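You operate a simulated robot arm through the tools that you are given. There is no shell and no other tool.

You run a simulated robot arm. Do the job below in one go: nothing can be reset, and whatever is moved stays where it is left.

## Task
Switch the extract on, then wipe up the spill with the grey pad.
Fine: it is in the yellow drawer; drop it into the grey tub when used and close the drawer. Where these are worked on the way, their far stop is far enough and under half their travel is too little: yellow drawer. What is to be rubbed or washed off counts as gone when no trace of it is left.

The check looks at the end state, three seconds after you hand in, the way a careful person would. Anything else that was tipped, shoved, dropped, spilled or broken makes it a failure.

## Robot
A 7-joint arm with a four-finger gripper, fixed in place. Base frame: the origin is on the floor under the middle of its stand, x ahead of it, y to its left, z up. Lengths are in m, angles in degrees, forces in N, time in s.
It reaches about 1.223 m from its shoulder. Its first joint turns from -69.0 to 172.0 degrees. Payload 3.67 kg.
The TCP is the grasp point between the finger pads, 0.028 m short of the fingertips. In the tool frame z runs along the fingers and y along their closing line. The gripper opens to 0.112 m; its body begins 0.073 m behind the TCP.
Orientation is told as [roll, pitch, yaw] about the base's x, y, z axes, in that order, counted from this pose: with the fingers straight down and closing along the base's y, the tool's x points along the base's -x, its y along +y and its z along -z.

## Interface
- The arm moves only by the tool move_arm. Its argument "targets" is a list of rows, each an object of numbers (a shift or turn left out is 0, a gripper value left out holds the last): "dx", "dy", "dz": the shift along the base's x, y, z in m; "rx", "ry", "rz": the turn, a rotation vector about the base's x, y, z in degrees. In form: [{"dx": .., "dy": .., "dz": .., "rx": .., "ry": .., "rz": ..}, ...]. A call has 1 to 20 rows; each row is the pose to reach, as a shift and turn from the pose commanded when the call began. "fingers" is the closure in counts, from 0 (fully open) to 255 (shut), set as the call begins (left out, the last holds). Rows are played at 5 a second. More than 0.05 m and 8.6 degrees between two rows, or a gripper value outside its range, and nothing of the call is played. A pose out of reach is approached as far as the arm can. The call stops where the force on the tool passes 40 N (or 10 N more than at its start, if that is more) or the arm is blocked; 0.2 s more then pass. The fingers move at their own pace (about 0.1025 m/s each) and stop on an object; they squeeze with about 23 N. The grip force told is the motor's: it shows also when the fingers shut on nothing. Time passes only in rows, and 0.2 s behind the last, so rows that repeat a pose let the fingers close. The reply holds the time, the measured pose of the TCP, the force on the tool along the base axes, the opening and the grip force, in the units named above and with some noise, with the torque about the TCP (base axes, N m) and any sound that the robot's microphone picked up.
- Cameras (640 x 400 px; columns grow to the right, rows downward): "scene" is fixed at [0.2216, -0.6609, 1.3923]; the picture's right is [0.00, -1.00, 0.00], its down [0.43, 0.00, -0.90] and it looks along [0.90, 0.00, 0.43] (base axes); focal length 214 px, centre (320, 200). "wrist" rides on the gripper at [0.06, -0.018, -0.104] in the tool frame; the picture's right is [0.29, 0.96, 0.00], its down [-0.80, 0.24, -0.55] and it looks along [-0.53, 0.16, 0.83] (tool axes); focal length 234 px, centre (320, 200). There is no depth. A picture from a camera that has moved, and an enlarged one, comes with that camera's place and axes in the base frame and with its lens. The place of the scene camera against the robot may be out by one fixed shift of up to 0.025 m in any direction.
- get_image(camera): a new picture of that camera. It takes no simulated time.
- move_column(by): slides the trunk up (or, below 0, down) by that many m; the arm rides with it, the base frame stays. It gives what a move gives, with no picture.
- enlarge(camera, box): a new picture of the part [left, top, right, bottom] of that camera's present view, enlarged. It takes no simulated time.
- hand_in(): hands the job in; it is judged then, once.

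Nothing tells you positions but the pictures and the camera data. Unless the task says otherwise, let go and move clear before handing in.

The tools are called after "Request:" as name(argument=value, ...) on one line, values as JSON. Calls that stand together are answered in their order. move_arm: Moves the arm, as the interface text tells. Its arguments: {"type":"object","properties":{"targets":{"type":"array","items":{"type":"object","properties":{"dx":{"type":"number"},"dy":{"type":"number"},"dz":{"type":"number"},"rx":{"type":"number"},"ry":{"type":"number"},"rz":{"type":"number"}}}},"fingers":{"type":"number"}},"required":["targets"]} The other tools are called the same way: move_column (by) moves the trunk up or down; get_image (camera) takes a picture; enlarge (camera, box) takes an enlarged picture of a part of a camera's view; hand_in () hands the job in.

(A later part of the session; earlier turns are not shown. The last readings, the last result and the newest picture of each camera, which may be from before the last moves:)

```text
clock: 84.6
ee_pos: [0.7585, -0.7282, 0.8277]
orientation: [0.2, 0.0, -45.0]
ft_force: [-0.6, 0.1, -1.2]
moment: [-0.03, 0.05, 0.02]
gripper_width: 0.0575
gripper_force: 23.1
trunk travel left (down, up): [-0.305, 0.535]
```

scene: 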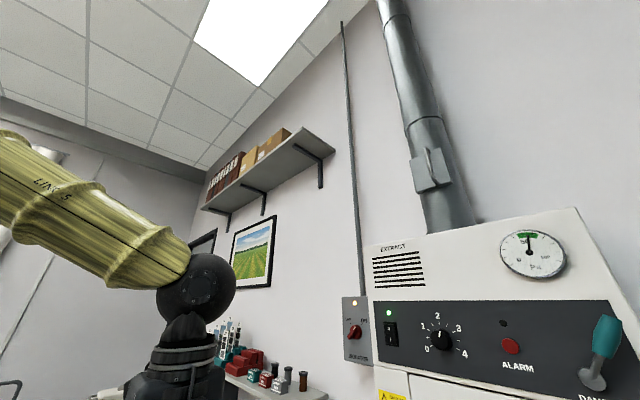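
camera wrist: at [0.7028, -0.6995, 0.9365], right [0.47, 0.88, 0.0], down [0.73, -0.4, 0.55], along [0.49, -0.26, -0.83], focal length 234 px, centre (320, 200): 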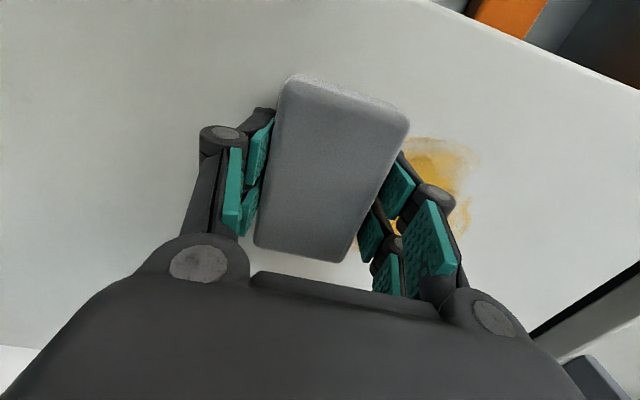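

Request:
move_arm(targets=[{"dz": -0.001}, {"dz": -0.002}, {"dz": -0.003}, {"dz": -0.004}, {"dz": -0.004}])

Request:
get_image(camera="wrist")

```text
clock: 85.8
ee_pos: [0.7576, -0.7281, 0.8253]
orientation: [0.3, -0.1, -45.0]
ft_force: [5.8, -7.9, 15.4]
moment: [-0.26, 0.44, 0.26]
gripper_width: 0.0574
gripper_force: 23.3
trunk travel left (down, up): [-0.305, 0.535]
```

```text
taken
camera wrist: at [0.702, -0.6987, 0.9299], right [0.47, 0.88, 0.0], down [0.73, -0.39, 0.56], along [0.49, -0.26, -0.83], focal length 234 px, centre (320, 200)
```

wrist: 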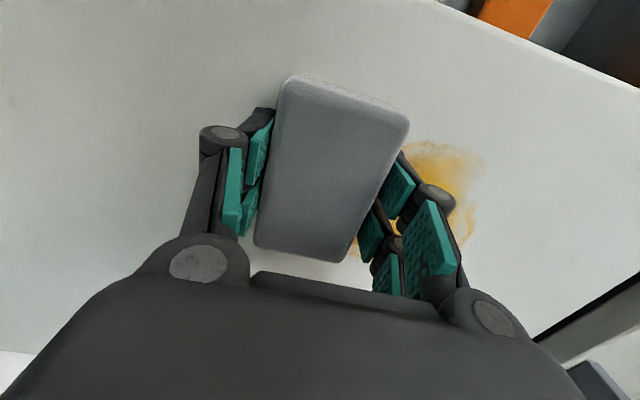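

Contact with about 15 N. I wipe the first pass along the bench (+e direction) for 13.5 cm.

Request:
move_arm(targets=[{"dx": 0.007, "dy": 0.007, "dz": 0.0003}, {"dx": 0.014, "dy": 0.014, "dz": 0.0003}, {"dx": 0.021, "dy": 0.021, "dz": 0.0003}, {"dx": 0.028, "dy": 0.028, "dz": 0.0003}, {"dx": 0.035, "dy": 0.035, "dz": 0.0003}, {"dx": 0.042, "dy": 0.042, "dz": 0.0003}, {"dx": 0.049, "dy": 0.049, "dz": 0.0003}, {"dx": 0.056, "dy": 0.056, "dz": 0.0003}, {"dx": 0.063, "dy": 0.063, "dz": 0.0003}, {"dx": 0.07, "dy": 0.07, "dz": 0.0003}, {"dx": 0.077, "dy": 0.077, "dz": 0.0003}, {"dx": 0.084, "dy": 0.084, "dz": 0.0003}, {"dx": 0.0955, "dy": 0.0955, "dz": 0.0003}, {"dx": 0.0955, "dy": 0.0955, "dz": 0.0003}])

Request:
get_image(camera="wrist")

```text
clock: 88.8
ee_pos: [0.8535, -0.6324, 0.8269]
orientation: [0.1, -0.1, -44.9]
ft_force: [-2.7, -3.5, 11.7]
moment: [-0.27, 0.53, 0.03]
gripper_width: 0.0576
gripper_force: 23.3
trunk travel left (down, up): [-0.305, 0.535]
```

```text
taken
camera wrist: at [0.7973, -0.6024, 0.9299], right [0.47, 0.88, 0.0], down [0.73, -0.39, 0.56], along [0.49, -0.26, -0.83], focal length 234 px, centre (320, 200)
```

wrist: 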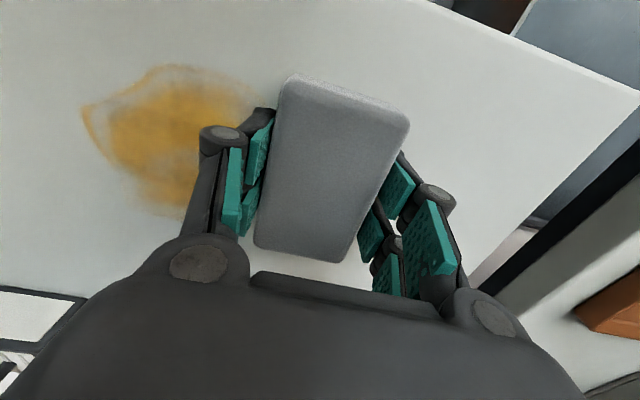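

I zoom in to judge how much the first pass removed.

Request:
enlarge(camera="wrist", box=[60, 40, 300, 240])

```text
2.00 times, centred on (180, 140) of wrist
camera zoom: at [0.7973, -0.6024, 0.9299], right [0.47, 0.88, 0.0], down [0.73, -0.39, 0.56], along [0.49, -0.26, -0.83], focal length 468 px, centre (600, 320)
```

zoom: 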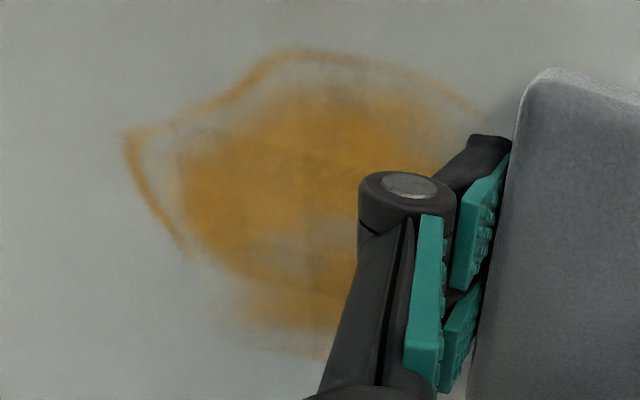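

It looks somewhat faded, so several passes are needed. I wipe back along the same line.

Request:
move_arm(targets=[{"dx": -0.007, "dy": -0.007, "dz": -0.0005}, {"dx": -0.014, "dy": -0.014, "dz": -0.0005}, {"dx": -0.021, "dy": -0.021, "dz": -0.0005}, {"dx": -0.028, "dy": -0.028, "dz": -0.0005}, {"dx": -0.035, "dy": -0.035, "dz": -0.0005}, {"dx": -0.042, "dy": -0.042, "dz": -0.0005}, {"dx": -0.049, "dy": -0.049, "dz": -0.0005}, {"dx": -0.056, "dy": -0.056, "dz": -0.0005}, {"dx": -0.063, "dy": -0.063, "dz": -0.0005}, {"dx": -0.07, "dy": -0.07, "dz": -0.0005}, {"dx": -0.077, "dy": -0.077, "dz": -0.0005}, {"dx": -0.084, "dy": -0.084, "dz": -0.0005}, {"dx": -0.0955, "dy": -0.0955, "dz": -0.0005}, {"dx": -0.0955, "dy": -0.0955, "dz": -0.0005}])

Request:
get_image(camera="wrist")

Request:
enlarge(camera="wrist", box=[340, 80, 540, 280])

```text
clock: 91.8
ee_pos: [0.7555, -0.7284, 0.8258]
orientation: [0.3, -0.1, -45.0]
ft_force: [6.8, 6.8, 20.8]
moment: [-0.29, 0.17, 0.02]
gripper_width: 0.0572
gripper_force: 23.0
trunk travel left (down, up): [-0.305, 0.535]
```

```text
taken
camera wrist: at [0.7002, -0.6983, 0.9299], right [0.47, 0.88, 0.0], down [0.73, -0.39, 0.56], along [0.49, -0.26, -0.83], focal length 234 px, centre (320, 200)
```

wrist: 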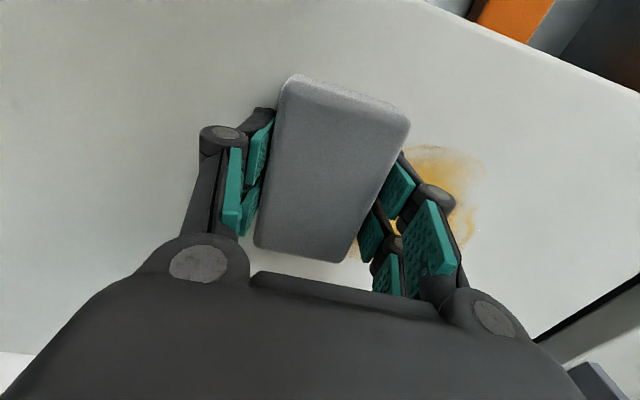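

```text
2.00 times, centred on (440, 180) of wrist
camera zoom: at [0.7002, -0.6983, 0.9299], right [0.47, 0.88, 0.0], down [0.73, -0.39, 0.56], along [0.49, -0.26, -0.83], focal length 468 px, centre (80, 240)
```

zoom: 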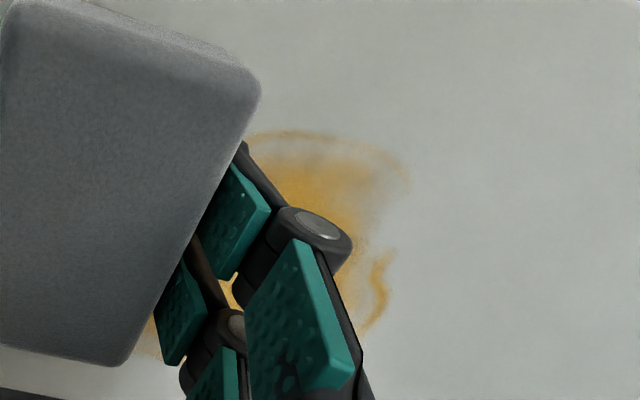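

Fading, but more strokes are needed. I'll now do a zigzag of quicker strokes covering the full depth of the spill.

Request:
move_arm(targets=[{"dx": 0.0212, "dy": 0.0212, "dz": 0.0002}, {"dx": 0.0424, "dy": 0.0424, "dz": 0.0}, {"dx": 0.0636, "dy": 0.0636, "dz": -0.0002}, {"dx": 0.0848, "dy": 0.0848, "dz": -0.0004}, {"dx": 0.0955, "dy": 0.0955, "dz": -0.0005}, {"dx": 0.1043, "dy": 0.0867, "dz": -0.0005}, {"dx": 0.0831, "dy": 0.0655, "dz": -0.0003}, {"dx": 0.0619, "dy": 0.0443, "dz": -0.0001}, {"dx": 0.0407, "dy": 0.0231, "dz": 0.0001}, {"dx": 0.0195, "dy": 0.0019, "dz": 0.0003}, {"dx": 0.0088, "dy": -0.0088, "dz": 0.0005}, {"dx": 0.0177, "dy": -0.0177, "dz": 0.0005}, {"dx": 0.0389, "dy": 0.0035, "dz": 0.0003}, {"dx": 0.0601, "dy": 0.0247, "dz": 0.0001}, {"dx": 0.0813, "dy": 0.0459, "dz": -0.0001}, {"dx": 0.1025, "dy": 0.0671, "dz": -0.0003}, {"dx": 0.1132, "dy": 0.0778, "dz": -0.0005}, {"dx": 0.1132, "dy": 0.0778, "dz": -0.0005}])

Request:
get_image(camera="wrist")

Request:
enlarge(camera="wrist", box=[60, 0, 300, 200])

```text
clock: 95.6
ee_pos: [0.8717, -0.6498, 0.8262]
orientation: [0.1, -0.2, -45.0]
ft_force: [-12.9, -14.3, 30.0]
moment: [-0.8, 1.29, 0.3]
gripper_width: 0.0577
gripper_force: 23.2
trunk travel left (down, up): [-0.305, 0.535]
```

```text
taken
camera wrist: at [0.8142, -0.6203, 0.9298], right [0.47, 0.88, 0.0], down [0.73, -0.39, 0.56], along [0.49, -0.26, -0.83], focal length 234 px, centre (320, 200)
```

wrist: 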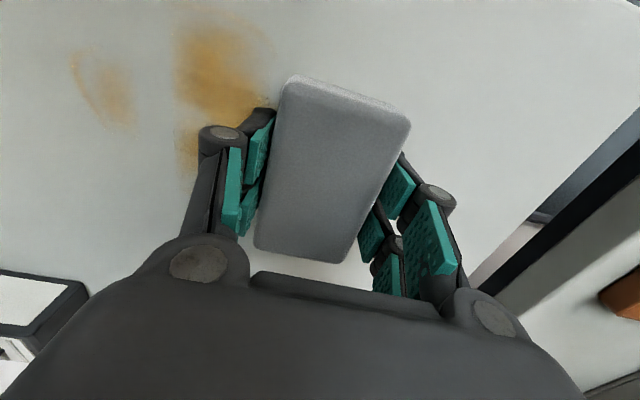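

```text
2.00 times, centred on (180, 100) of wrist
camera zoom: at [0.8142, -0.6203, 0.9298], right [0.47, 0.88, 0.0], down [0.73, -0.39, 0.56], along [0.49, -0.26, -0.83], focal length 468 px, centre (600, 400)
```

zoom: 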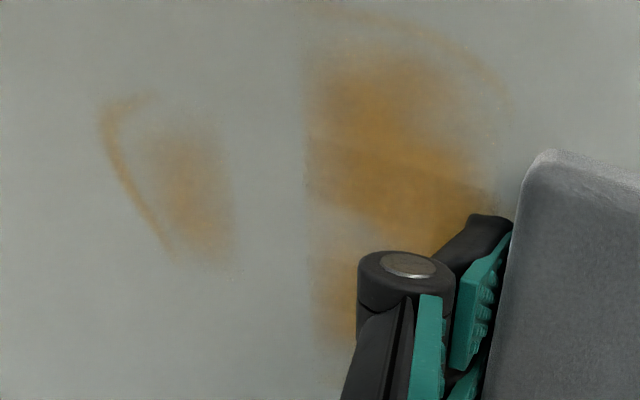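

The strokes are removing the spill, but the moments show the pressure sits at the pad's -e edge, so the pad rides slightly tilted. I lift off, roll the gripper 2° to lower the +e side, and press again over the middle to check the pressure centre.

Request:
move_arm(targets=[{"dz": 0.003}, {"dz": 0.006}, {"dx": -0.02, "dy": -0.02, "dz": 0.006, "rx": -0.7, "ry": 0.7}, {"dx": -0.04, "dy": -0.03, "dz": 0.006, "rx": -1.41, "ry": 1.41}, {"dx": -0.0615, "dy": -0.0395, "dz": 0.006, "rx": -1.41, "ry": 1.41}, {"dx": -0.0615, "dy": -0.0395, "dz": 0.004, "rx": -1.41, "ry": 1.41}, {"dx": -0.0615, "dy": -0.0395, "dz": 0.002, "rx": -1.41, "ry": 1.41}, {"dx": -0.0615, "dy": -0.0395, "dz": 0.001, "rx": -1.41, "ry": 1.41}, {"dx": -0.0615, "dy": -0.0395, "dz": 0.001, "rx": -1.41, "ry": 1.41}])

Request:
move_arm(targets=[{"dz": -0.001}, {"dz": -0.002}, {"dz": -0.002}])

```text
clock: 97.6
ee_pos: [0.8097, -0.6891, 0.8268]
orientation: [-1.8, -0.1, -44.9]
ft_force: [4.8, -5.0, 12.4]
moment: [0.29, -0.39, -0.26]
gripper_width: 0.0574
gripper_force: 22.7
trunk travel left (down, up): [-0.305, 0.535]
```

```text
clock: 98.6
ee_pos: [0.8093, -0.6889, 0.8266]
orientation: [-1.7, -0.4, -45.1]
ft_force: [-4.6, 1.3, 11.6]
moment: [0.52, -0.01, 0.11]
gripper_width: 0.0575
gripper_force: 22.6
trunk travel left (down, up): [-0.305, 0.535]
stopped in row 3: the force on the tool passed its limit at 42 N (the readings are from after the stop); the commanded pose is now the measured one
```

The pressure centre jumped to the opposite finger, which suggests the fingertips are flush with the pad's underside. I'll set the pad down flat here, open, raise about 8 mm, and regrip so the pad stands proud.

Request:
move_arm(targets=[{"dz": 0.0015, "rx": 0.7, "ry": -0.5}, {"dz": 0.0015, "rx": 1.48, "ry": -0.92}, {"dz": 0.0005, "rx": 1.48, "ry": -0.92}])

Request:
move_arm(targets=[{}, {}, {}], fingers=62)

Request:
get_image(camera="wrist")

```text
clock: 99.4
ee_pos: [0.8097, -0.6905, 0.8247]
orientation: [0.0, 0.1, -45.0]
ft_force: [-4.4, 0.5, 6.2]
moment: [-0.04, -0.05, -0.03]
gripper_width: 0.0573
gripper_force: 23.1
trunk travel left (down, up): [-0.305, 0.535]
```

```text
clock: 100.2
ee_pos: [0.8112, -0.6905, 0.8245]
orientation: [-0.1, 0.3, -45.1]
ft_force: [0.5, -0.5, 0.0]
moment: [0.01, -0.05, 0.01]
gripper_width: 0.0849
gripper_force: 0.1
trunk travel left (down, up): [-0.305, 0.535]
```

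```text
taken
camera wrist: at [0.7554, -0.6608, 0.9293], right [0.47, 0.88, 0.0], down [0.74, -0.39, 0.55], along [0.49, -0.26, -0.83], focal length 234 px, centre (320, 200)
```

wrist: 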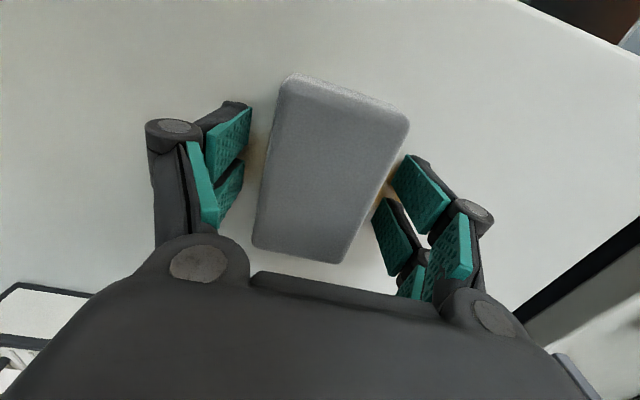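

Pad released flat on the bench. I raise 9.5 mm and regrip.

Request:
move_arm(targets=[{"dz": 0.005}, {"dz": 0.0095}, {"dz": 0.0095}], fingers=62)

Request:
move_arm(targets=[{}, {}, {}, {}, {}], fingers=255)

Request:
move_arm(targets=[{"dz": -0.001}, {"dz": -0.001}])

```text
clock: 101.0
ee_pos: [0.8094, -0.6901, 0.8356]
orientation: [0.0, 0.2, -45.0]
ft_force: [0.3, 0.2, -0.1]
moment: [-0.01, 0.0, 0.03]
gripper_width: 0.0848
gripper_force: 0.1
trunk travel left (down, up): [-0.305, 0.535]
```

```text
clock: 102.2
ee_pos: [0.8104, -0.6906, 0.8341]
orientation: [0.0, 0.2, -45.1]
ft_force: [0.4, 0.9, 0.4]
moment: [-0.09, 0.02, 0.01]
gripper_width: 0.0575
gripper_force: 22.9
trunk travel left (down, up): [-0.305, 0.535]
```

```text
clock: 102.8
ee_pos: [0.8092, -0.69, 0.8353]
orientation: [-0.1, 0.1, -44.9]
ft_force: [1.7, -3.4, 9.4]
moment: [-0.02, 0.22, 0.03]
gripper_width: 0.0576
gripper_force: 23.0
trunk travel left (down, up): [-0.305, 0.535]
```

Now the load is on the pad itself (the tips are about 8 mm above the bench). I stroke back and forth along the bench.

Request:
move_arm(targets=[{"dx": 0.0141, "dy": 0.0141, "rx": 0.2, "ry": 0.2}, {"dx": 0.0283, "dy": 0.0283, "rx": 0.2, "ry": 0.2}, {"dx": 0.0424, "dy": 0.0424, "rx": 0.2, "ry": 0.2}, {"dx": 0.0495, "dy": 0.0495, "rx": 0.2, "ry": 0.2}, {"dx": 0.0354, "dy": 0.0354, "rx": 0.2, "ry": 0.2}, {"dx": 0.0212, "dy": 0.0212, "rx": 0.2, "ry": 0.2}, {"dx": 0.0071, "dy": 0.0071, "rx": 0.2, "ry": 0.2}, {"dx": -0.0071, "dy": -0.0071, "rx": 0.2, "ry": 0.2}, {"dx": -0.0212, "dy": -0.0212, "rx": 0.2, "ry": 0.2}, {"dx": -0.0354, "dy": -0.0354, "rx": 0.2, "ry": 0.2}, {"dx": -0.046, "dy": -0.046, "rx": 0.2, "ry": 0.2}, {"dx": -0.0354, "dy": -0.0566, "rx": 0.2, "ry": 0.2}, {"dx": -0.0212, "dy": -0.0424, "rx": 0.2, "ry": 0.2}, {"dx": -0.0071, "dy": -0.0283, "rx": 0.2, "ry": 0.2}, {"dx": 0.0071, "dy": -0.0141, "rx": 0.2, "ry": 0.2}, {"dx": 0.0212, "dy": 0.0, "rx": 0.2, "ry": 0.2}, {"dx": 0.0354, "dy": 0.0141, "rx": 0.2, "ry": 0.2}, {"dx": 0.0495, "dy": 0.0283, "rx": 0.2, "ry": 0.2}, {"dx": 0.0601, "dy": 0.0389, "rx": 0.2, "ry": 0.2}, {"dx": 0.0601, "dy": 0.0389, "rx": 0.2, "ry": 0.2}])

Request:
get_image(camera="wrist")

Request:
enlarge(camera="wrist", box=[40, 0, 300, 240])

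```text
clock: 107.0
ee_pos: [0.8691, -0.6528, 0.8337]
orientation: [0.0, 0.3, -45.0]
ft_force: [-5.3, -6.3, 21.1]
moment: [-0.23, 0.23, -0.01]
gripper_width: 0.0574
gripper_force: 22.6
trunk travel left (down, up): [-0.305, 0.535]
```

```text
taken
camera wrist: at [0.8144, -0.6234, 0.939], right [0.47, 0.88, 0.0], down [0.74, -0.4, 0.55], along [0.48, -0.26, -0.84], focal length 234 px, centre (320, 200)
```

wrist: 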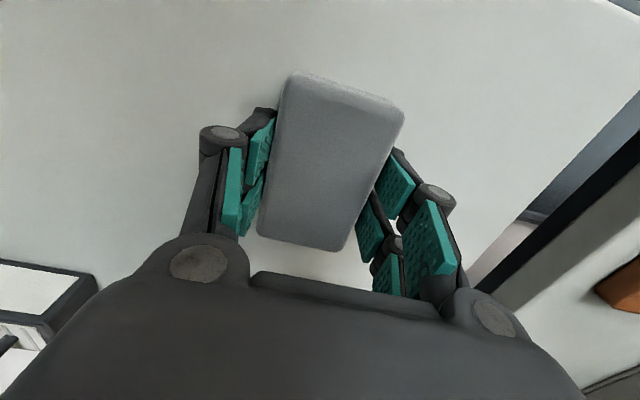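

```text
1.67 times, centred on (170, 120) of wrist
camera zoom: at [0.8144, -0.6234, 0.939], right [0.47, 0.88, 0.0], down [0.74, -0.4, 0.55], along [0.48, -0.26, -0.84], focal length 390 px, centre (570, 333)
```

zoom: 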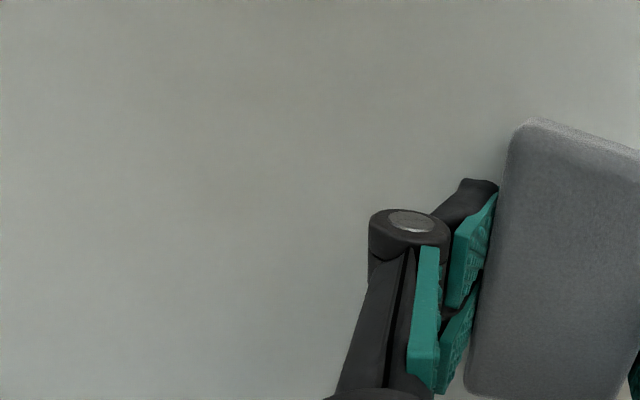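

The spill looks essentially gone. I make another set of passes over the whole area, a bit wider, to remove any faint trace.

Request:
move_arm(targets=[{"dx": -0.0177, "dy": -0.0177, "dz": 0.0005}, {"dx": -0.0354, "dy": -0.0354, "dz": 0.0005}, {"dx": -0.053, "dy": -0.053, "dz": 0.0005}, {"dx": -0.0707, "dy": -0.0707, "dz": 0.0005}, {"dx": -0.0884, "dy": -0.0884, "dz": 0.0005}, {"dx": -0.1061, "dy": -0.1061, "dz": 0.0005}, {"dx": -0.1174, "dy": -0.0947, "dz": 0.0005}, {"dx": -0.128, "dy": -0.0841, "dz": 0.0005}, {"dx": -0.1103, "dy": -0.0665, "dz": 0.0005}, {"dx": -0.0926, "dy": -0.0488, "dz": 0.0005}, {"dx": -0.075, "dy": -0.0311, "dz": 0.0005}, {"dx": -0.0573, "dy": -0.0134, "dz": 0.0005}, {"dx": -0.0396, "dy": 0.0042, "dz": 0.0005}, {"dx": -0.0219, "dy": 0.0219, "dz": 0.0005}, {"dx": -0.0113, "dy": 0.0113, "dz": 0.0005}, {"dx": -0.029, "dy": -0.0064, "dz": 0.0005}, {"dx": -0.0467, "dy": -0.0241, "dz": 0.0005}, {"dx": -0.0643, "dy": -0.0417, "dz": 0.0005}, {"dx": -0.082, "dy": -0.0594, "dz": 0.0005}, {"dx": -0.1174, "dy": -0.0947, "dz": 0.0005}])

Request:
get_image(camera="wrist")

```text
clock: 111.2
ee_pos: [0.7519, -0.7486, 0.8342]
orientation: [0.0, 0.4, -45.0]
ft_force: [-1.7, -2.5, 5.8]
moment: [-0.26, -0.1, -0.12]
gripper_width: 0.0574
gripper_force: 23.3
trunk travel left (down, up): [-0.305, 0.535]
```

```text
taken
camera wrist: at [0.6961, -0.7207, 0.9388], right [0.47, 0.88, 0.0], down [0.74, -0.4, 0.55], along [0.48, -0.26, -0.84], focal length 234 px, centre (320, 200)
```

wrist: 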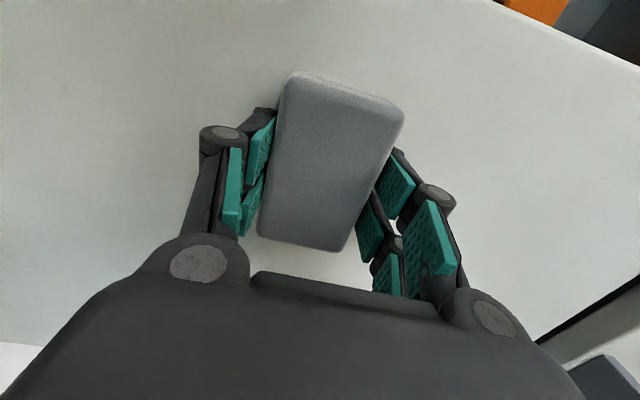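

The bench looks clean. I lift off, moving outward away from the hood, and inspect the wiped area.

Request:
move_arm(targets=[{"dz": 0.01}, {"dz": 0.03}, {"dx": -0.02, "dy": 0.02, "dz": 0.05}, {"dx": -0.045, "dy": 0.045, "dz": 0.075}, {"dx": -0.07, "dy": 0.07, "dz": 0.1}, {"dx": -0.1, "dy": 0.1, "dz": 0.12}, {"dx": -0.12, "dy": 0.12, "dz": 0.14}, {"dx": -0.12, "dy": 0.12, "dz": 0.14}])

Request:
get_image(camera="wrist")

```text
clock: 113.0
ee_pos: [0.632, -0.6265, 0.9725]
orientation: [0.0, 0.5, -45.1]
ft_force: [-0.3, 0.3, -0.4]
moment: [0.05, 0.0, 0.02]
gripper_width: 0.0573
gripper_force: 22.7
trunk travel left (down, up): [-0.305, 0.535]
```

```text
taken
camera wrist: at [0.578, -0.599, 1.0777], right [0.47, 0.88, 0.0], down [0.74, -0.4, 0.55], along [0.48, -0.26, -0.84], focal length 234 px, centre (320, 200)
```

wrist: 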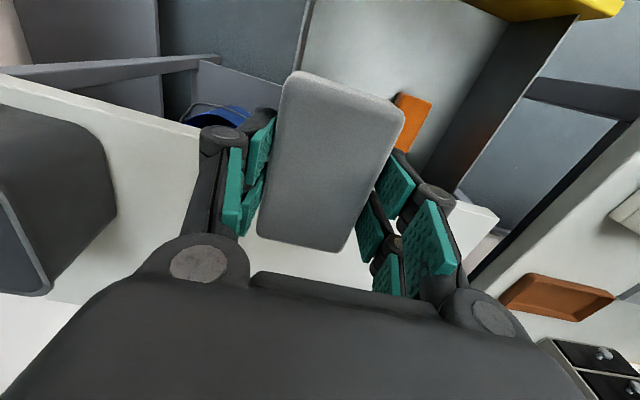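

The pad is firmly held. The grey tub stands farther along the bench (toward -e). I raise the trunk and move partway toward it for a clear view.

Request:
move_column(by=0.12)

Request:
move_arm(targets=[{"dx": -0.025, "dy": -0.03}, {"dx": -0.05, "dy": -0.06}, {"dx": -0.075, "dy": -0.09}, {"dx": -0.1, "dy": -0.12}, {"dx": -0.1, "dy": -0.12}])

Request:
get_image(camera="wrist")

```text
clock: 114.5
ee_pos: [0.6334, -0.6279, 1.093]
orientation: [0.0, 0.5, -45.0]
ft_force: [0.8, 0.0, -0.6]
moment: [-0.02, 0.01, -0.02]
gripper_width: 0.0574
gripper_force: 22.8
trunk travel left (down, up): [-0.425, 0.415]
```

```text
clock: 115.7
ee_pos: [0.5307, -0.7489, 1.0945]
orientation: [-0.1, 0.4, -44.9]
ft_force: [0.2, 1.0, 0.2]
moment: [-0.04, -0.02, -0.01]
gripper_width: 0.0572
gripper_force: 23.1
trunk travel left (down, up): [-0.425, 0.415]
```

```text
taken
camera wrist: at [0.4755, -0.7199, 1.1987], right [0.47, 0.88, 0.0], down [0.74, -0.4, 0.55], along [0.48, -0.26, -0.84], focal length 234 px, centre (320, 200)
```

wrist: 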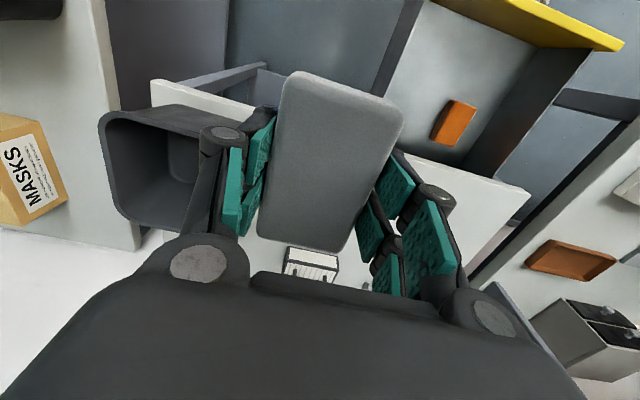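

The tub is visible at left. I enlarge it, and also the dark thing in the corner, to be sure which is the grey tub.

Request:
enlarge(camera="wrist", box=[0, 0, 280, 250])

Request:
enlarge(camera="wrist", box=[260, 150, 560, 300])

```text
1.60 times, centred on (140, 125) of wrist
camera zoom: at [0.4755, -0.7199, 1.1987], right [0.47, 0.88, 0.0], down [0.74, -0.4, 0.55], along [0.48, -0.26, -0.84], focal length 375 px, centre (608, 320)
```

zoom: 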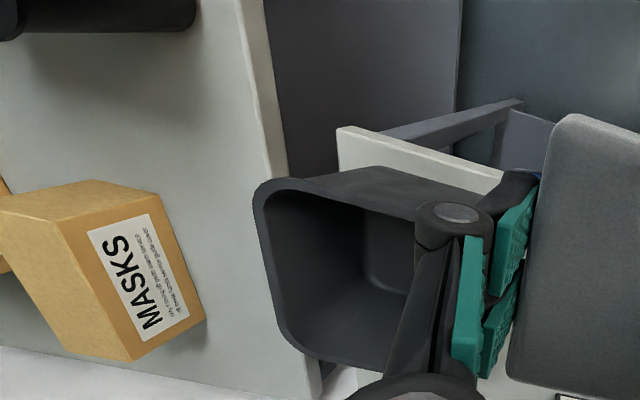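

```text
2.13 times, centred on (410, 225) of wrist
camera zoom: at [0.4755, -0.7199, 1.1987], right [0.47, 0.88, 0.0], down [0.74, -0.4, 0.55], along [0.48, -0.26, -0.84], focal length 500 px, centre (128, 147)
```

zoom: 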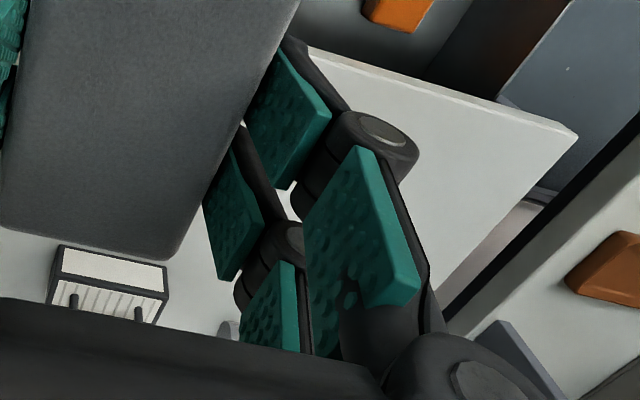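

The tub on this bench is grey and open-topped: rim at about z=0.92, centre near e=-0.32, n=-1.05, i.e. around (0.51, -0.97). The damper lever on the hood sits above that area, so I travel low, with the pad just above rim height.

Request:
move_arm(targets=[{"dz": -0.03, "dx": -0.002, "dy": -0.02}, {"dz": -0.06, "dx": -0.006, "dy": -0.055}, {"dz": -0.085, "dx": -0.01, "dy": -0.09}, {"dz": -0.085, "dx": -0.014, "dy": -0.13}, {"dz": -0.085, "dx": -0.018, "dy": -0.17}, {"dz": -0.085, "dx": -0.0217, "dy": -0.2128}, {"dz": -0.085, "dx": -0.0217, "dy": -0.2128}])

Request:
get_image(camera="wrist")

Request:
get_image(camera="scene")

```text
clock: 117.3
ee_pos: [0.5113, -0.969, 1.0014]
orientation: [0.3, 1.0, -44.9]
ft_force: [-1.0, 1.0, -1.4]
moment: [-0.04, -0.04, -0.02]
gripper_width: 0.0574
gripper_force: 22.9
trunk travel left (down, up): [-0.425, 0.415]
```

```text
taken
camera wrist: at [0.4565, -0.9416, 1.1062], right [0.47, 0.88, 0.01], down [0.74, -0.4, 0.54], along [0.48, -0.25, -0.84], focal length 234 px, centre (320, 200)
```

wrist: 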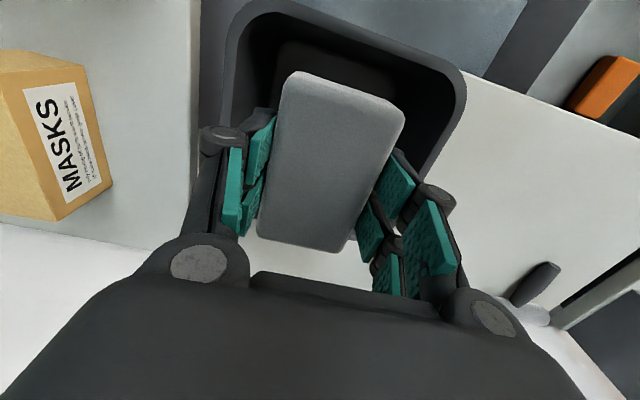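

```text
taken
```

scene: 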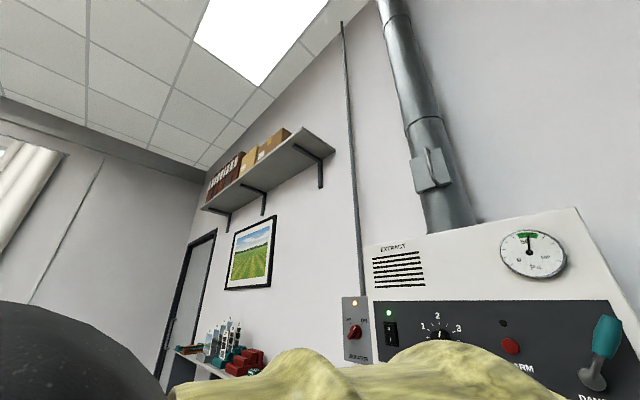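

The pad is centred over the tub (rim e from -0.40 to -0.235, n from -0.977 to about -1.135; TCP at e=-0.324, n=-1.047). I lower it just below the rim and release gently.

Request:
move_arm(targets=[{"dz": -0.02}, {"dz": -0.04}, {"dz": -0.06}, {"dz": -0.075}, {"dz": -0.075}])

Request:
get_image(camera="wrist")

```text
clock: 118.5
ee_pos: [0.5123, -0.9625, 0.9293]
orientation: [0.1, 0.6, -44.9]
ft_force: [0.0, 0.0, -0.5]
moment: [-0.04, -0.01, -0.02]
gripper_width: 0.0576
gripper_force: 23.1
trunk travel left (down, up): [-0.425, 0.415]
```

```text
taken
camera wrist: at [0.4576, -0.9346, 1.0341], right [0.47, 0.88, 0.0], down [0.74, -0.4, 0.55], along [0.48, -0.25, -0.84], focal length 234 px, centre (320, 200)
```

wrist: 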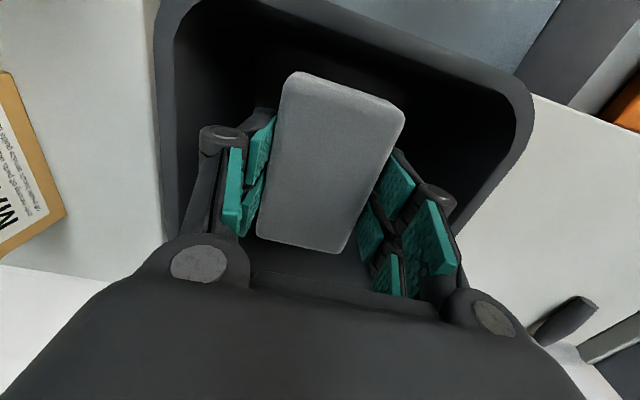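

The pad is inside the tub opening. I open the fingers partway to let it drop.

Request:
move_arm(targets=[{"dz": -0.01}, {"dz": -0.02}, {"dz": -0.02}])

Request:
move_arm(targets=[{}, {}, {}, {}], fingers=80)

Request:
get_image(camera="wrist")

```text
clock: 119.3
ee_pos: [0.5089, -0.9623, 0.9135]
orientation: [0.0, 0.5, -45.0]
ft_force: [-0.7, 0.0, -1.3]
moment: [0.0, -0.01, -0.02]
gripper_width: 0.0573
gripper_force: 23.1
trunk travel left (down, up): [-0.425, 0.415]
```

```text
clock: 120.3
ee_pos: [0.5101, -0.9638, 0.9112]
orientation: [0.1, 0.6, -44.9]
ft_force: [0.8, -0.1, 0.0]
moment: [-0.02, -0.01, 0.0]
gripper_width: 0.0767
gripper_force: 0.0
trunk travel left (down, up): [-0.425, 0.415]
```

```text
taken
camera wrist: at [0.4558, -0.9362, 1.0151], right [0.47, 0.88, 0.01], down [0.74, -0.4, 0.55], along [0.48, -0.25, -0.84], focal length 234 px, centre (320, 200)
```

wrist: 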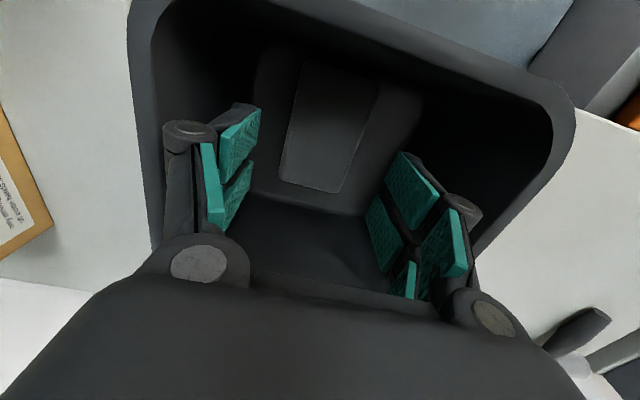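

The pad lies flat on the tub floor. I raise straight up, then swing outward to inspect the bench.

Request:
move_arm(targets=[{"dz": 0.03}, {"dz": 0.06}, {"dz": 0.09}, {"dx": -0.01, "dy": 0.02, "dz": 0.11}, {"dx": -0.015, "dy": 0.06, "dz": 0.13}, {"dx": -0.01, "dy": 0.1, "dz": 0.14}, {"dx": 0.0, "dy": 0.14, "dz": 0.14}, {"dx": 0.01, "dy": 0.18, "dz": 0.14}, {"dx": 0.02, "dy": 0.21, "dz": 0.14}, {"dx": 0.03, "dy": 0.25, "dz": 0.14}, {"dx": 0.04, "dy": 0.28, "dz": 0.14}, {"dx": 0.04, "dy": 0.28, "dz": 0.14}], fingers=0)

Request:
get_image(camera="wrist")

```text
clock: 122.9
ee_pos: [0.5496, -0.6794, 1.0535]
orientation: [0.0, 0.5, -45.0]
ft_force: [0.1, -0.6, -0.2]
moment: [0.03, 0.0, 0.0]
gripper_width: 0.1119
gripper_force: 0.0
trunk travel left (down, up): [-0.425, 0.415]
```

```text
taken
camera wrist: at [0.4945, -0.6505, 1.1591], right [0.47, 0.88, 0.0], down [0.74, -0.4, 0.55], along [0.48, -0.26, -0.84], focal length 234 px, centre (320, 200)
```

wrist: 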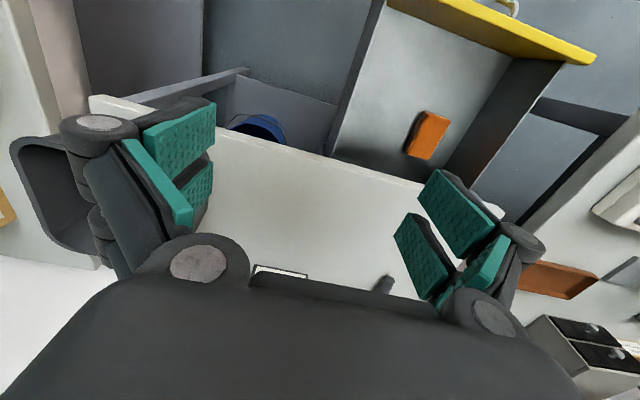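

Request:
enlarge(camera="wrist", box=[200, 130, 440, 300])

Request:
enlarge(camera="wrist", box=[300, 0, 620, 200])

```text
2.35 times, centred on (320, 215) of wrist
camera zoom: at [0.4945, -0.6505, 1.1591], right [0.47, 0.88, 0.0], down [0.74, -0.4, 0.55], along [0.48, -0.26, -0.84], focal length 551 px, centre (320, 165)
```

zoom: 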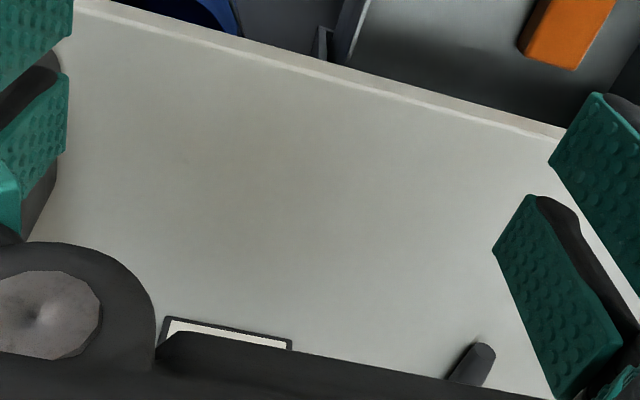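

```text
2.00 times, centred on (460, 100) of wrist
camera zoom: at [0.4945, -0.6505, 1.1591], right [0.47, 0.88, 0.0], down [0.74, -0.4, 0.55], along [0.48, -0.26, -0.84], focal length 468 px, centre (40, 400)
```

zoom: 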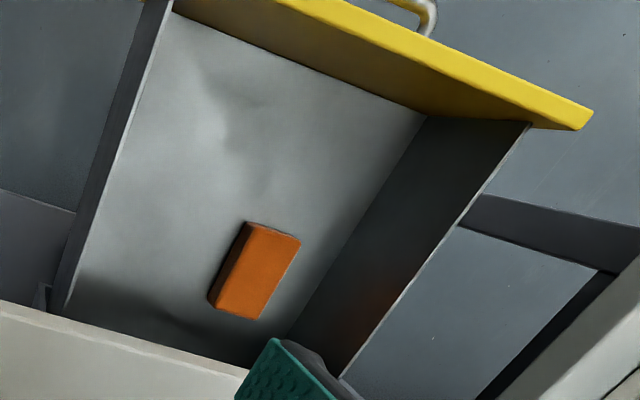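

The wiped area looks clean from here. I zoom tightly on it to check for any remaining trace.

Request:
enlarge(camera="wrist", box=[310, 180, 430, 280])

Request:
enlarge(camera="wrist", box=[210, 130, 340, 240])

```text
4.00 times, centred on (370, 230) of wrist
camera zoom: at [0.4945, -0.6505, 1.1591], right [0.47, 0.88, 0.0], down [0.74, -0.4, 0.55], along [0.48, -0.26, -0.84], focal length 937 px, centre (120, 80)
```

zoom: 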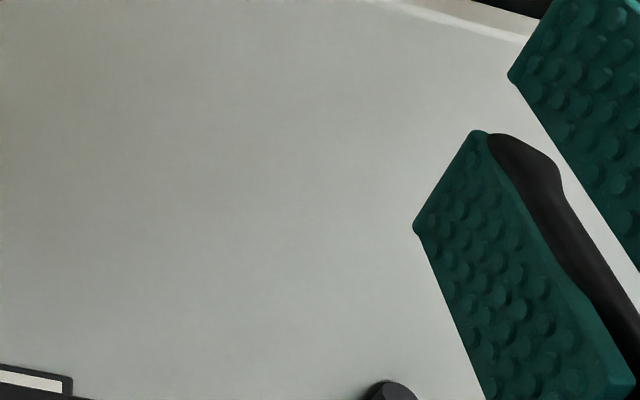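

```text
3.64 times, centred on (275, 185) of wrist
camera zoom: at [0.4945, -0.6505, 1.1591], right [0.47, 0.88, 0.0], down [0.74, -0.4, 0.55], along [0.48, -0.26, -0.84], focal length 852 px, centre (484, 254)
```

zoom: 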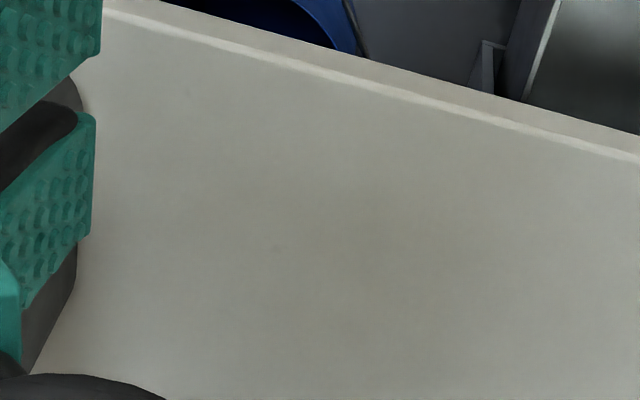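

The wiped area shows no trace and the orange pad is still in the drawer. Next I close the drawer. I'll push its front on the right side of the handle with closed fingers, so I turn the gripper to yaw -135° and move out in front of the drawer.

Request:
move_arm(targets=[{"rz": -8.2, "dx": 0.005, "dy": 0.034}, {"rz": -16.4, "dx": 0.01, "dy": 0.068}, {"rz": -24.6, "dx": 0.016, "dy": 0.102}, {"rz": -32.8, "dx": 0.021, "dy": 0.136}, {"rz": -41, "dx": 0.026, "dy": 0.17}, {"rz": -49.2, "dx": 0.031, "dy": 0.204}, {"rz": -57.4, "dx": 0.037, "dy": 0.238}, {"rz": -65.6, "dx": 0.042, "dy": 0.272}, {"rz": -73.8, "dx": 0.047, "dy": 0.306}, {"rz": -82, "dx": 0.052, "dy": 0.34}, {"rz": -90, "dx": 0.0578, "dy": 0.36}, {"rz": -90, "dx": 0.0578, "dy": 0.36}], fingers=255)

Request:
get_image(camera="wrist")

```text
clock: 125.7
ee_pos: [0.6066, -0.3504, 1.0363]
orientation: [-4.7, 4.2, -137.7]
ft_force: [-0.2, 0.1, 0.3]
moment: [0.01, 0.0, -0.01]
gripper_width: 0.0
gripper_force: 22.7
trunk travel left (down, up): [-0.425, 0.415]
stopped in row 12: the arm was blocked; the commanded pose is now the measured one
```

```text
taken
camera wrist: at [0.6376, -0.3087, 1.1467], right [0.86, -0.51, -0.06], down [-0.43, -0.77, 0.47], along [-0.28, -0.38, -0.88], focal length 234 px, centre (320, 200)
```

wrist: 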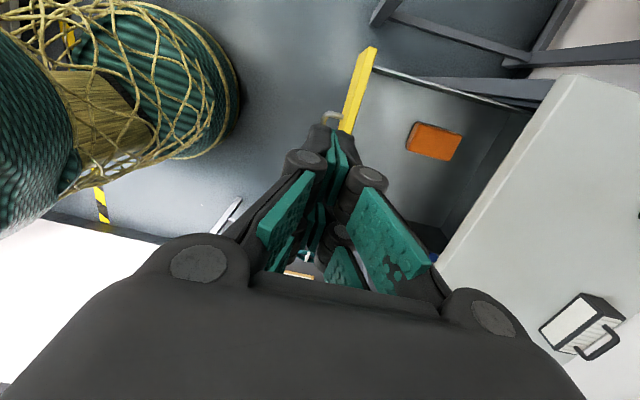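

The arm hit a joint limit at this close-in position. From here the drawer front is just ahead. I lower the trunk, which also relaxes the arm, then straighten the gripper.

Request:
move_column(by=-0.18)

Request:
move_arm(targets=[{"dx": 0.012, "dy": 0.012, "rz": 2.5}, {"dx": 0.024, "dy": 0.024, "rz": 2.5}, {"dx": 0.024, "dy": 0.024, "rz": 2.5}], fingers=255)

Request:
get_image(camera="wrist")

```text
clock: 127.7
ee_pos: [0.6057, -0.3496, 0.8559]
orientation: [-4.8, 4.3, -137.7]
ft_force: [-0.1, -0.2, 1.0]
moment: [-0.02, 0.02, 0.01]
gripper_width: 0.0
gripper_force: 22.4
trunk travel left (down, up): [-0.245, 0.595]
```

```text
clock: 128.5
ee_pos: [0.6272, -0.3277, 0.8551]
orientation: [-4.8, 4.3, -135.3]
ft_force: [-1.0, 0.3, -1.1]
moment: [0.01, 0.0, -0.01]
gripper_width: 0.0002
gripper_force: 23.2
trunk travel left (down, up): [-0.245, 0.595]
```

```text
taken
camera wrist: at [0.6578, -0.2844, 0.9649], right [0.88, -0.47, -0.06], down [-0.39, -0.79, 0.47], along [-0.27, -0.39, -0.88], focal length 234 px, centre (320, 200)
```

wrist: 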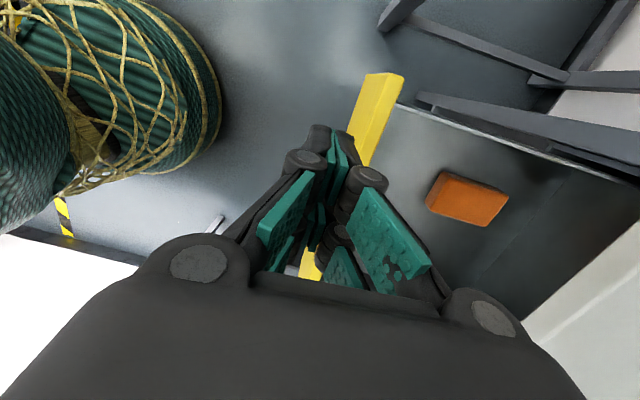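

The drawer front's outer face is at n≈-0.688. I need to be about 2 cm further out before going down in front of it, so I try that shift.

Request:
move_arm(targets=[{"dx": -0.005, "dy": 0.01, "rx": -2, "ry": -0.1}, {"dx": -0.01, "dy": 0.02, "rx": -2, "ry": -0.1}, {"dx": -0.01, "dy": 0.024, "rx": -2, "ry": -0.1}], fingers=255)

Request:
get_image(camera="wrist")

```text
clock: 129.3
ee_pos: [0.6175, -0.3153, 0.8476]
orientation: [-5.5, 4.3, -136.4]
ft_force: [0.2, 0.7, -0.6]
moment: [-0.02, 0.01, 0.04]
gripper_width: 0.0
gripper_force: 23.5
trunk travel left (down, up): [-0.245, 0.595]
```

```text
taken
camera wrist: at [0.6495, -0.2734, 0.9574], right [0.87, -0.49, -0.07], down [-0.4, -0.79, 0.47], along [-0.28, -0.38, -0.88], focal length 234 px, centre (320, 200)
```

wrist: 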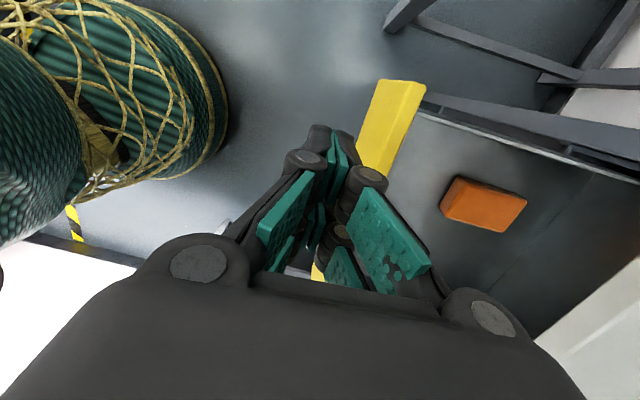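

Now there is about 1.7 cm clearance to the drawer front. I lower with the trunk so the closed fingers stand in front of it, right of the handle.

Request:
move_column(by=-0.115)

Request:
get_image(camera="wrist")

```text
clock: 130.8
ee_pos: [0.6173, -0.312, 0.7364]
orientation: [-5.1, 4.7, -136.1]
ft_force: [-0.3, 0.0, 1.3]
moment: [0.02, 0.02, -0.01]
gripper_width: 0.0
gripper_force: 22.9
trunk travel left (down, up): [-0.13, 0.71]
```

```text
taken
camera wrist: at [0.6486, -0.2707, 0.8466], right [0.87, -0.48, -0.06], down [-0.4, -0.79, 0.46], along [-0.27, -0.38, -0.88], focal length 234 px, centre (320, 200)
```

wrist: 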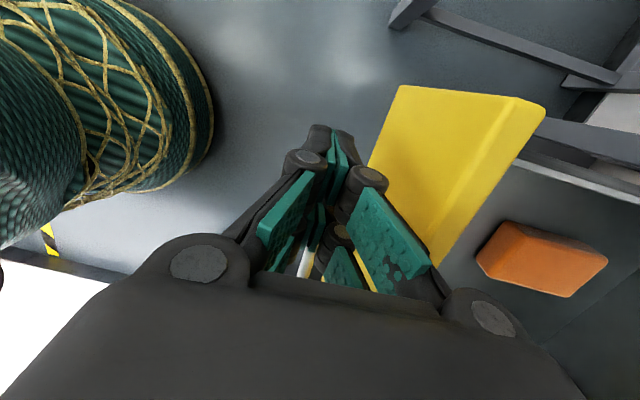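

The fingers stand directly in front of the yellow front. I push it inward slowly.

Request:
move_arm(targets=[{"dx": 0.0106, "dy": -0.0106}, {"dx": 0.0212, "dy": -0.0212}, {"dx": 0.0318, "dy": -0.0318}, {"dx": 0.0424, "dy": -0.0424}, {"dx": 0.053, "dy": -0.053}, {"dx": 0.0636, "dy": -0.0636}, {"dx": 0.0742, "dy": -0.0742}, {"dx": 0.0849, "dy": -0.0849}, {"dx": 0.0955, "dy": -0.0955}, {"dx": 0.1061, "dy": -0.1061}], fingers=255)

Request:
get_image(camera="wrist")

```text
clock: 133.0
ee_pos: [0.7251, -0.4054, 0.7402]
orientation: [-3.1, 2.8, -135.0]
ft_force: [0.1, 0.2, 0.2]
moment: [0.01, 0.04, 0.01]
gripper_width: 0.0
gripper_force: 22.8
trunk travel left (down, up): [-0.13, 0.71]
```

```text
taken
camera wrist: at [0.7553, -0.3585, 0.8484], right [0.88, -0.47, -0.04], down [-0.39, -0.77, 0.5], along [-0.26, -0.43, -0.86], focal length 234 px, centre (320, 200)
```

wrist: 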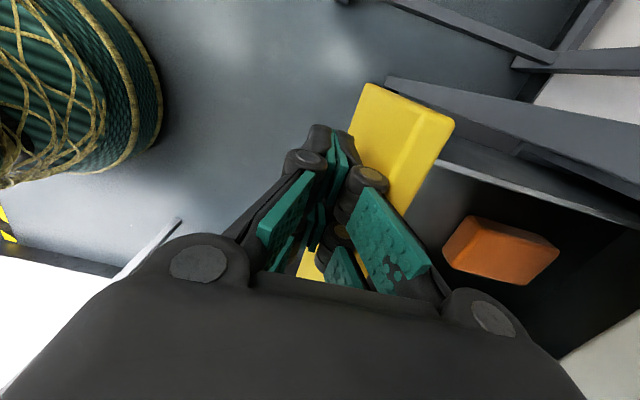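

The drawer is moving in smoothly. I keep pushing, correcting a small sideways drift.

Request:
move_arm(targets=[{"dx": 0.006, "dy": -0.014}, {"dx": 0.014, "dy": -0.026}, {"dx": 0.0236, "dy": -0.0376}, {"dx": 0.0342, "dy": -0.0482}, {"dx": 0.0448, "dy": -0.0588}, {"dx": 0.0554, "dy": -0.0694}, {"dx": 0.0615, "dy": -0.0755}, {"dx": 0.0615, "dy": -0.0755}], fingers=255)

Request:
get_image(camera="wrist")

```text
clock: 134.8
ee_pos: [0.7874, -0.4831, 0.7416]
orientation: [-3.1, 2.7, -135.0]
ft_force: [-0.6, -0.7, 0.3]
moment: [-0.04, 0.0, 0.0]
gripper_width: 0.0
gripper_force: 23.2
trunk travel left (down, up): [-0.13, 0.71]
```

```text
taken
camera wrist: at [0.8163, -0.4361, 0.8495], right [0.88, -0.47, -0.04], down [-0.39, -0.77, 0.5], along [-0.26, -0.43, -0.86], focal length 234 px, centre (320, 200)
```

wrist: 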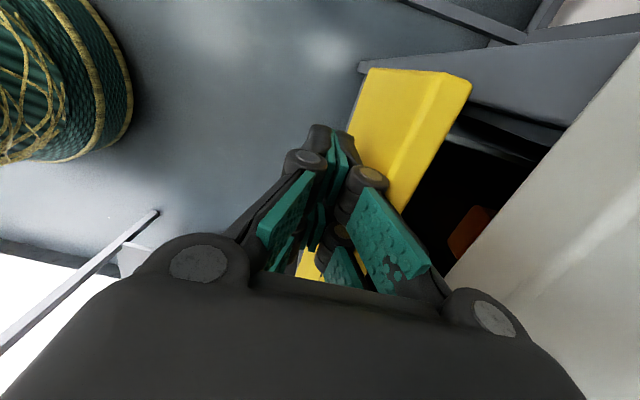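

About 5 cm remain, and the closed front ends up recessed under the bench edge. I back off, tilt the fingers inward by about 50°, and go lower for the final push.

Request:
move_arm(targets=[{"dx": -0.01, "dy": 0.01}, {"dx": -0.025, "dy": 0.025, "rx": -0.9, "ry": 0.9}, {"dx": -0.035, "dy": 0.035, "rx": -1.91, "ry": 1.91}, {"dx": -0.035, "dy": 0.035, "rx": -1.91, "ry": 1.91}], fingers=255)

Request:
move_arm(targets=[{"rx": -5.4, "ry": -5.4}, {"rx": -10.8, "ry": -10.8, "dz": -0.005}, {"rx": -16.2, "ry": -16.2, "dz": -0.012}, {"rx": -21.6, "ry": -21.6, "dz": -0.02}, {"rx": -27, "ry": -27, "dz": -0.03}, {"rx": -32.4, "ry": -32.4, "dz": -0.04}, {"rx": -37.4, "ry": -37.4, "dz": -0.05}, {"rx": -37.4, "ry": -37.4, "dz": -0.058}, {"rx": -37.4, "ry": -37.4, "dz": -0.058}], fingers=255)

Request:
get_image(camera="wrist")

```text
clock: 135.8
ee_pos: [0.7531, -0.4442, 0.7401]
orientation: [-3.1, 0.2, -134.9]
ft_force: [0.2, -0.4, 0.3]
moment: [0.0, 0.0, -0.02]
gripper_width: 0.0002
gripper_force: 23.6
trunk travel left (down, up): [-0.13, 0.71]
```

```text
clock: 138.0
ee_pos: [0.7437, -0.4676, 0.6684]
orientation: [47.4, 2.2, -136.9]
ft_force: [-0.1, -0.2, -1.1]
moment: [0.01, 0.02, -0.01]
gripper_width: 0.0001
gripper_force: 23.2
trunk travel left (down, up): [-0.13, 0.71]
stopped in row 9: the arm was blocked; the commanded pose is now the measured one
```

```text
taken
camera wrist: at [0.7255, -0.3643, 0.728], right [0.63, -0.29, 0.72], down [-0.77, -0.38, 0.52], along [0.12, -0.88, -0.47], focal length 234 px, centre (320, 200)
```

wrist: 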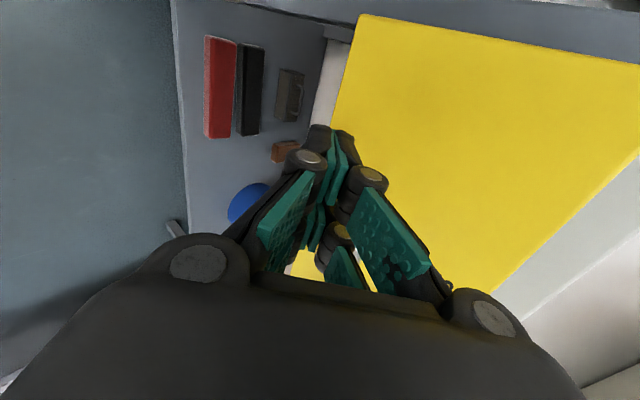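

Blocked at a joint limit, but the pose is usable: the tip is just in front of the drawer face. I shift slightly right, away from the handle post, and push in.

Request:
move_arm(targets=[{"dx": 0.007, "dy": 0.007}, {"dx": 0.014, "dy": 0.014}, {"dx": 0.0211, "dy": 0.0069}, {"dx": 0.0281, "dy": -0.0001}, {"dx": 0.0352, "dy": -0.0072}, {"dx": 0.0423, "dy": -0.0143}, {"dx": 0.0423, "dy": -0.0143}], fingers=255)

Request:
get_image(camera="wrist")

```text
clock: 139.6
ee_pos: [0.7853, -0.4844, 0.6672]
orientation: [47.3, 2.1, -137.1]
ft_force: [0.2, 0.2, -0.8]
moment: [0.02, 0.0, -0.03]
gripper_width: 0.0
gripper_force: 23.1
trunk travel left (down, up): [-0.13, 0.71]
```

```text
taken
camera wrist: at [0.7678, -0.3809, 0.7273], right [0.63, -0.3, 0.71], down [-0.77, -0.38, 0.52], along [0.11, -0.88, -0.47], focal length 234 px, centre (320, 200)
```

wrist: 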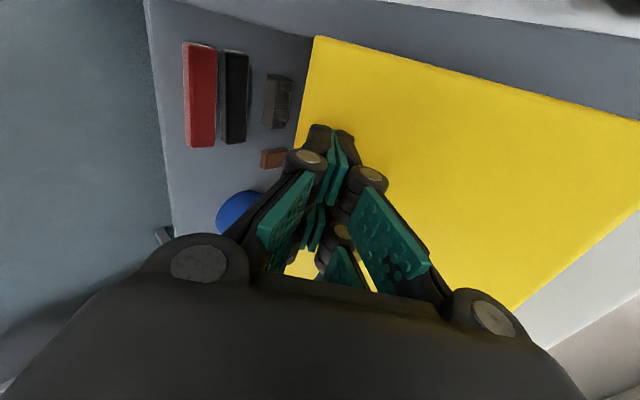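

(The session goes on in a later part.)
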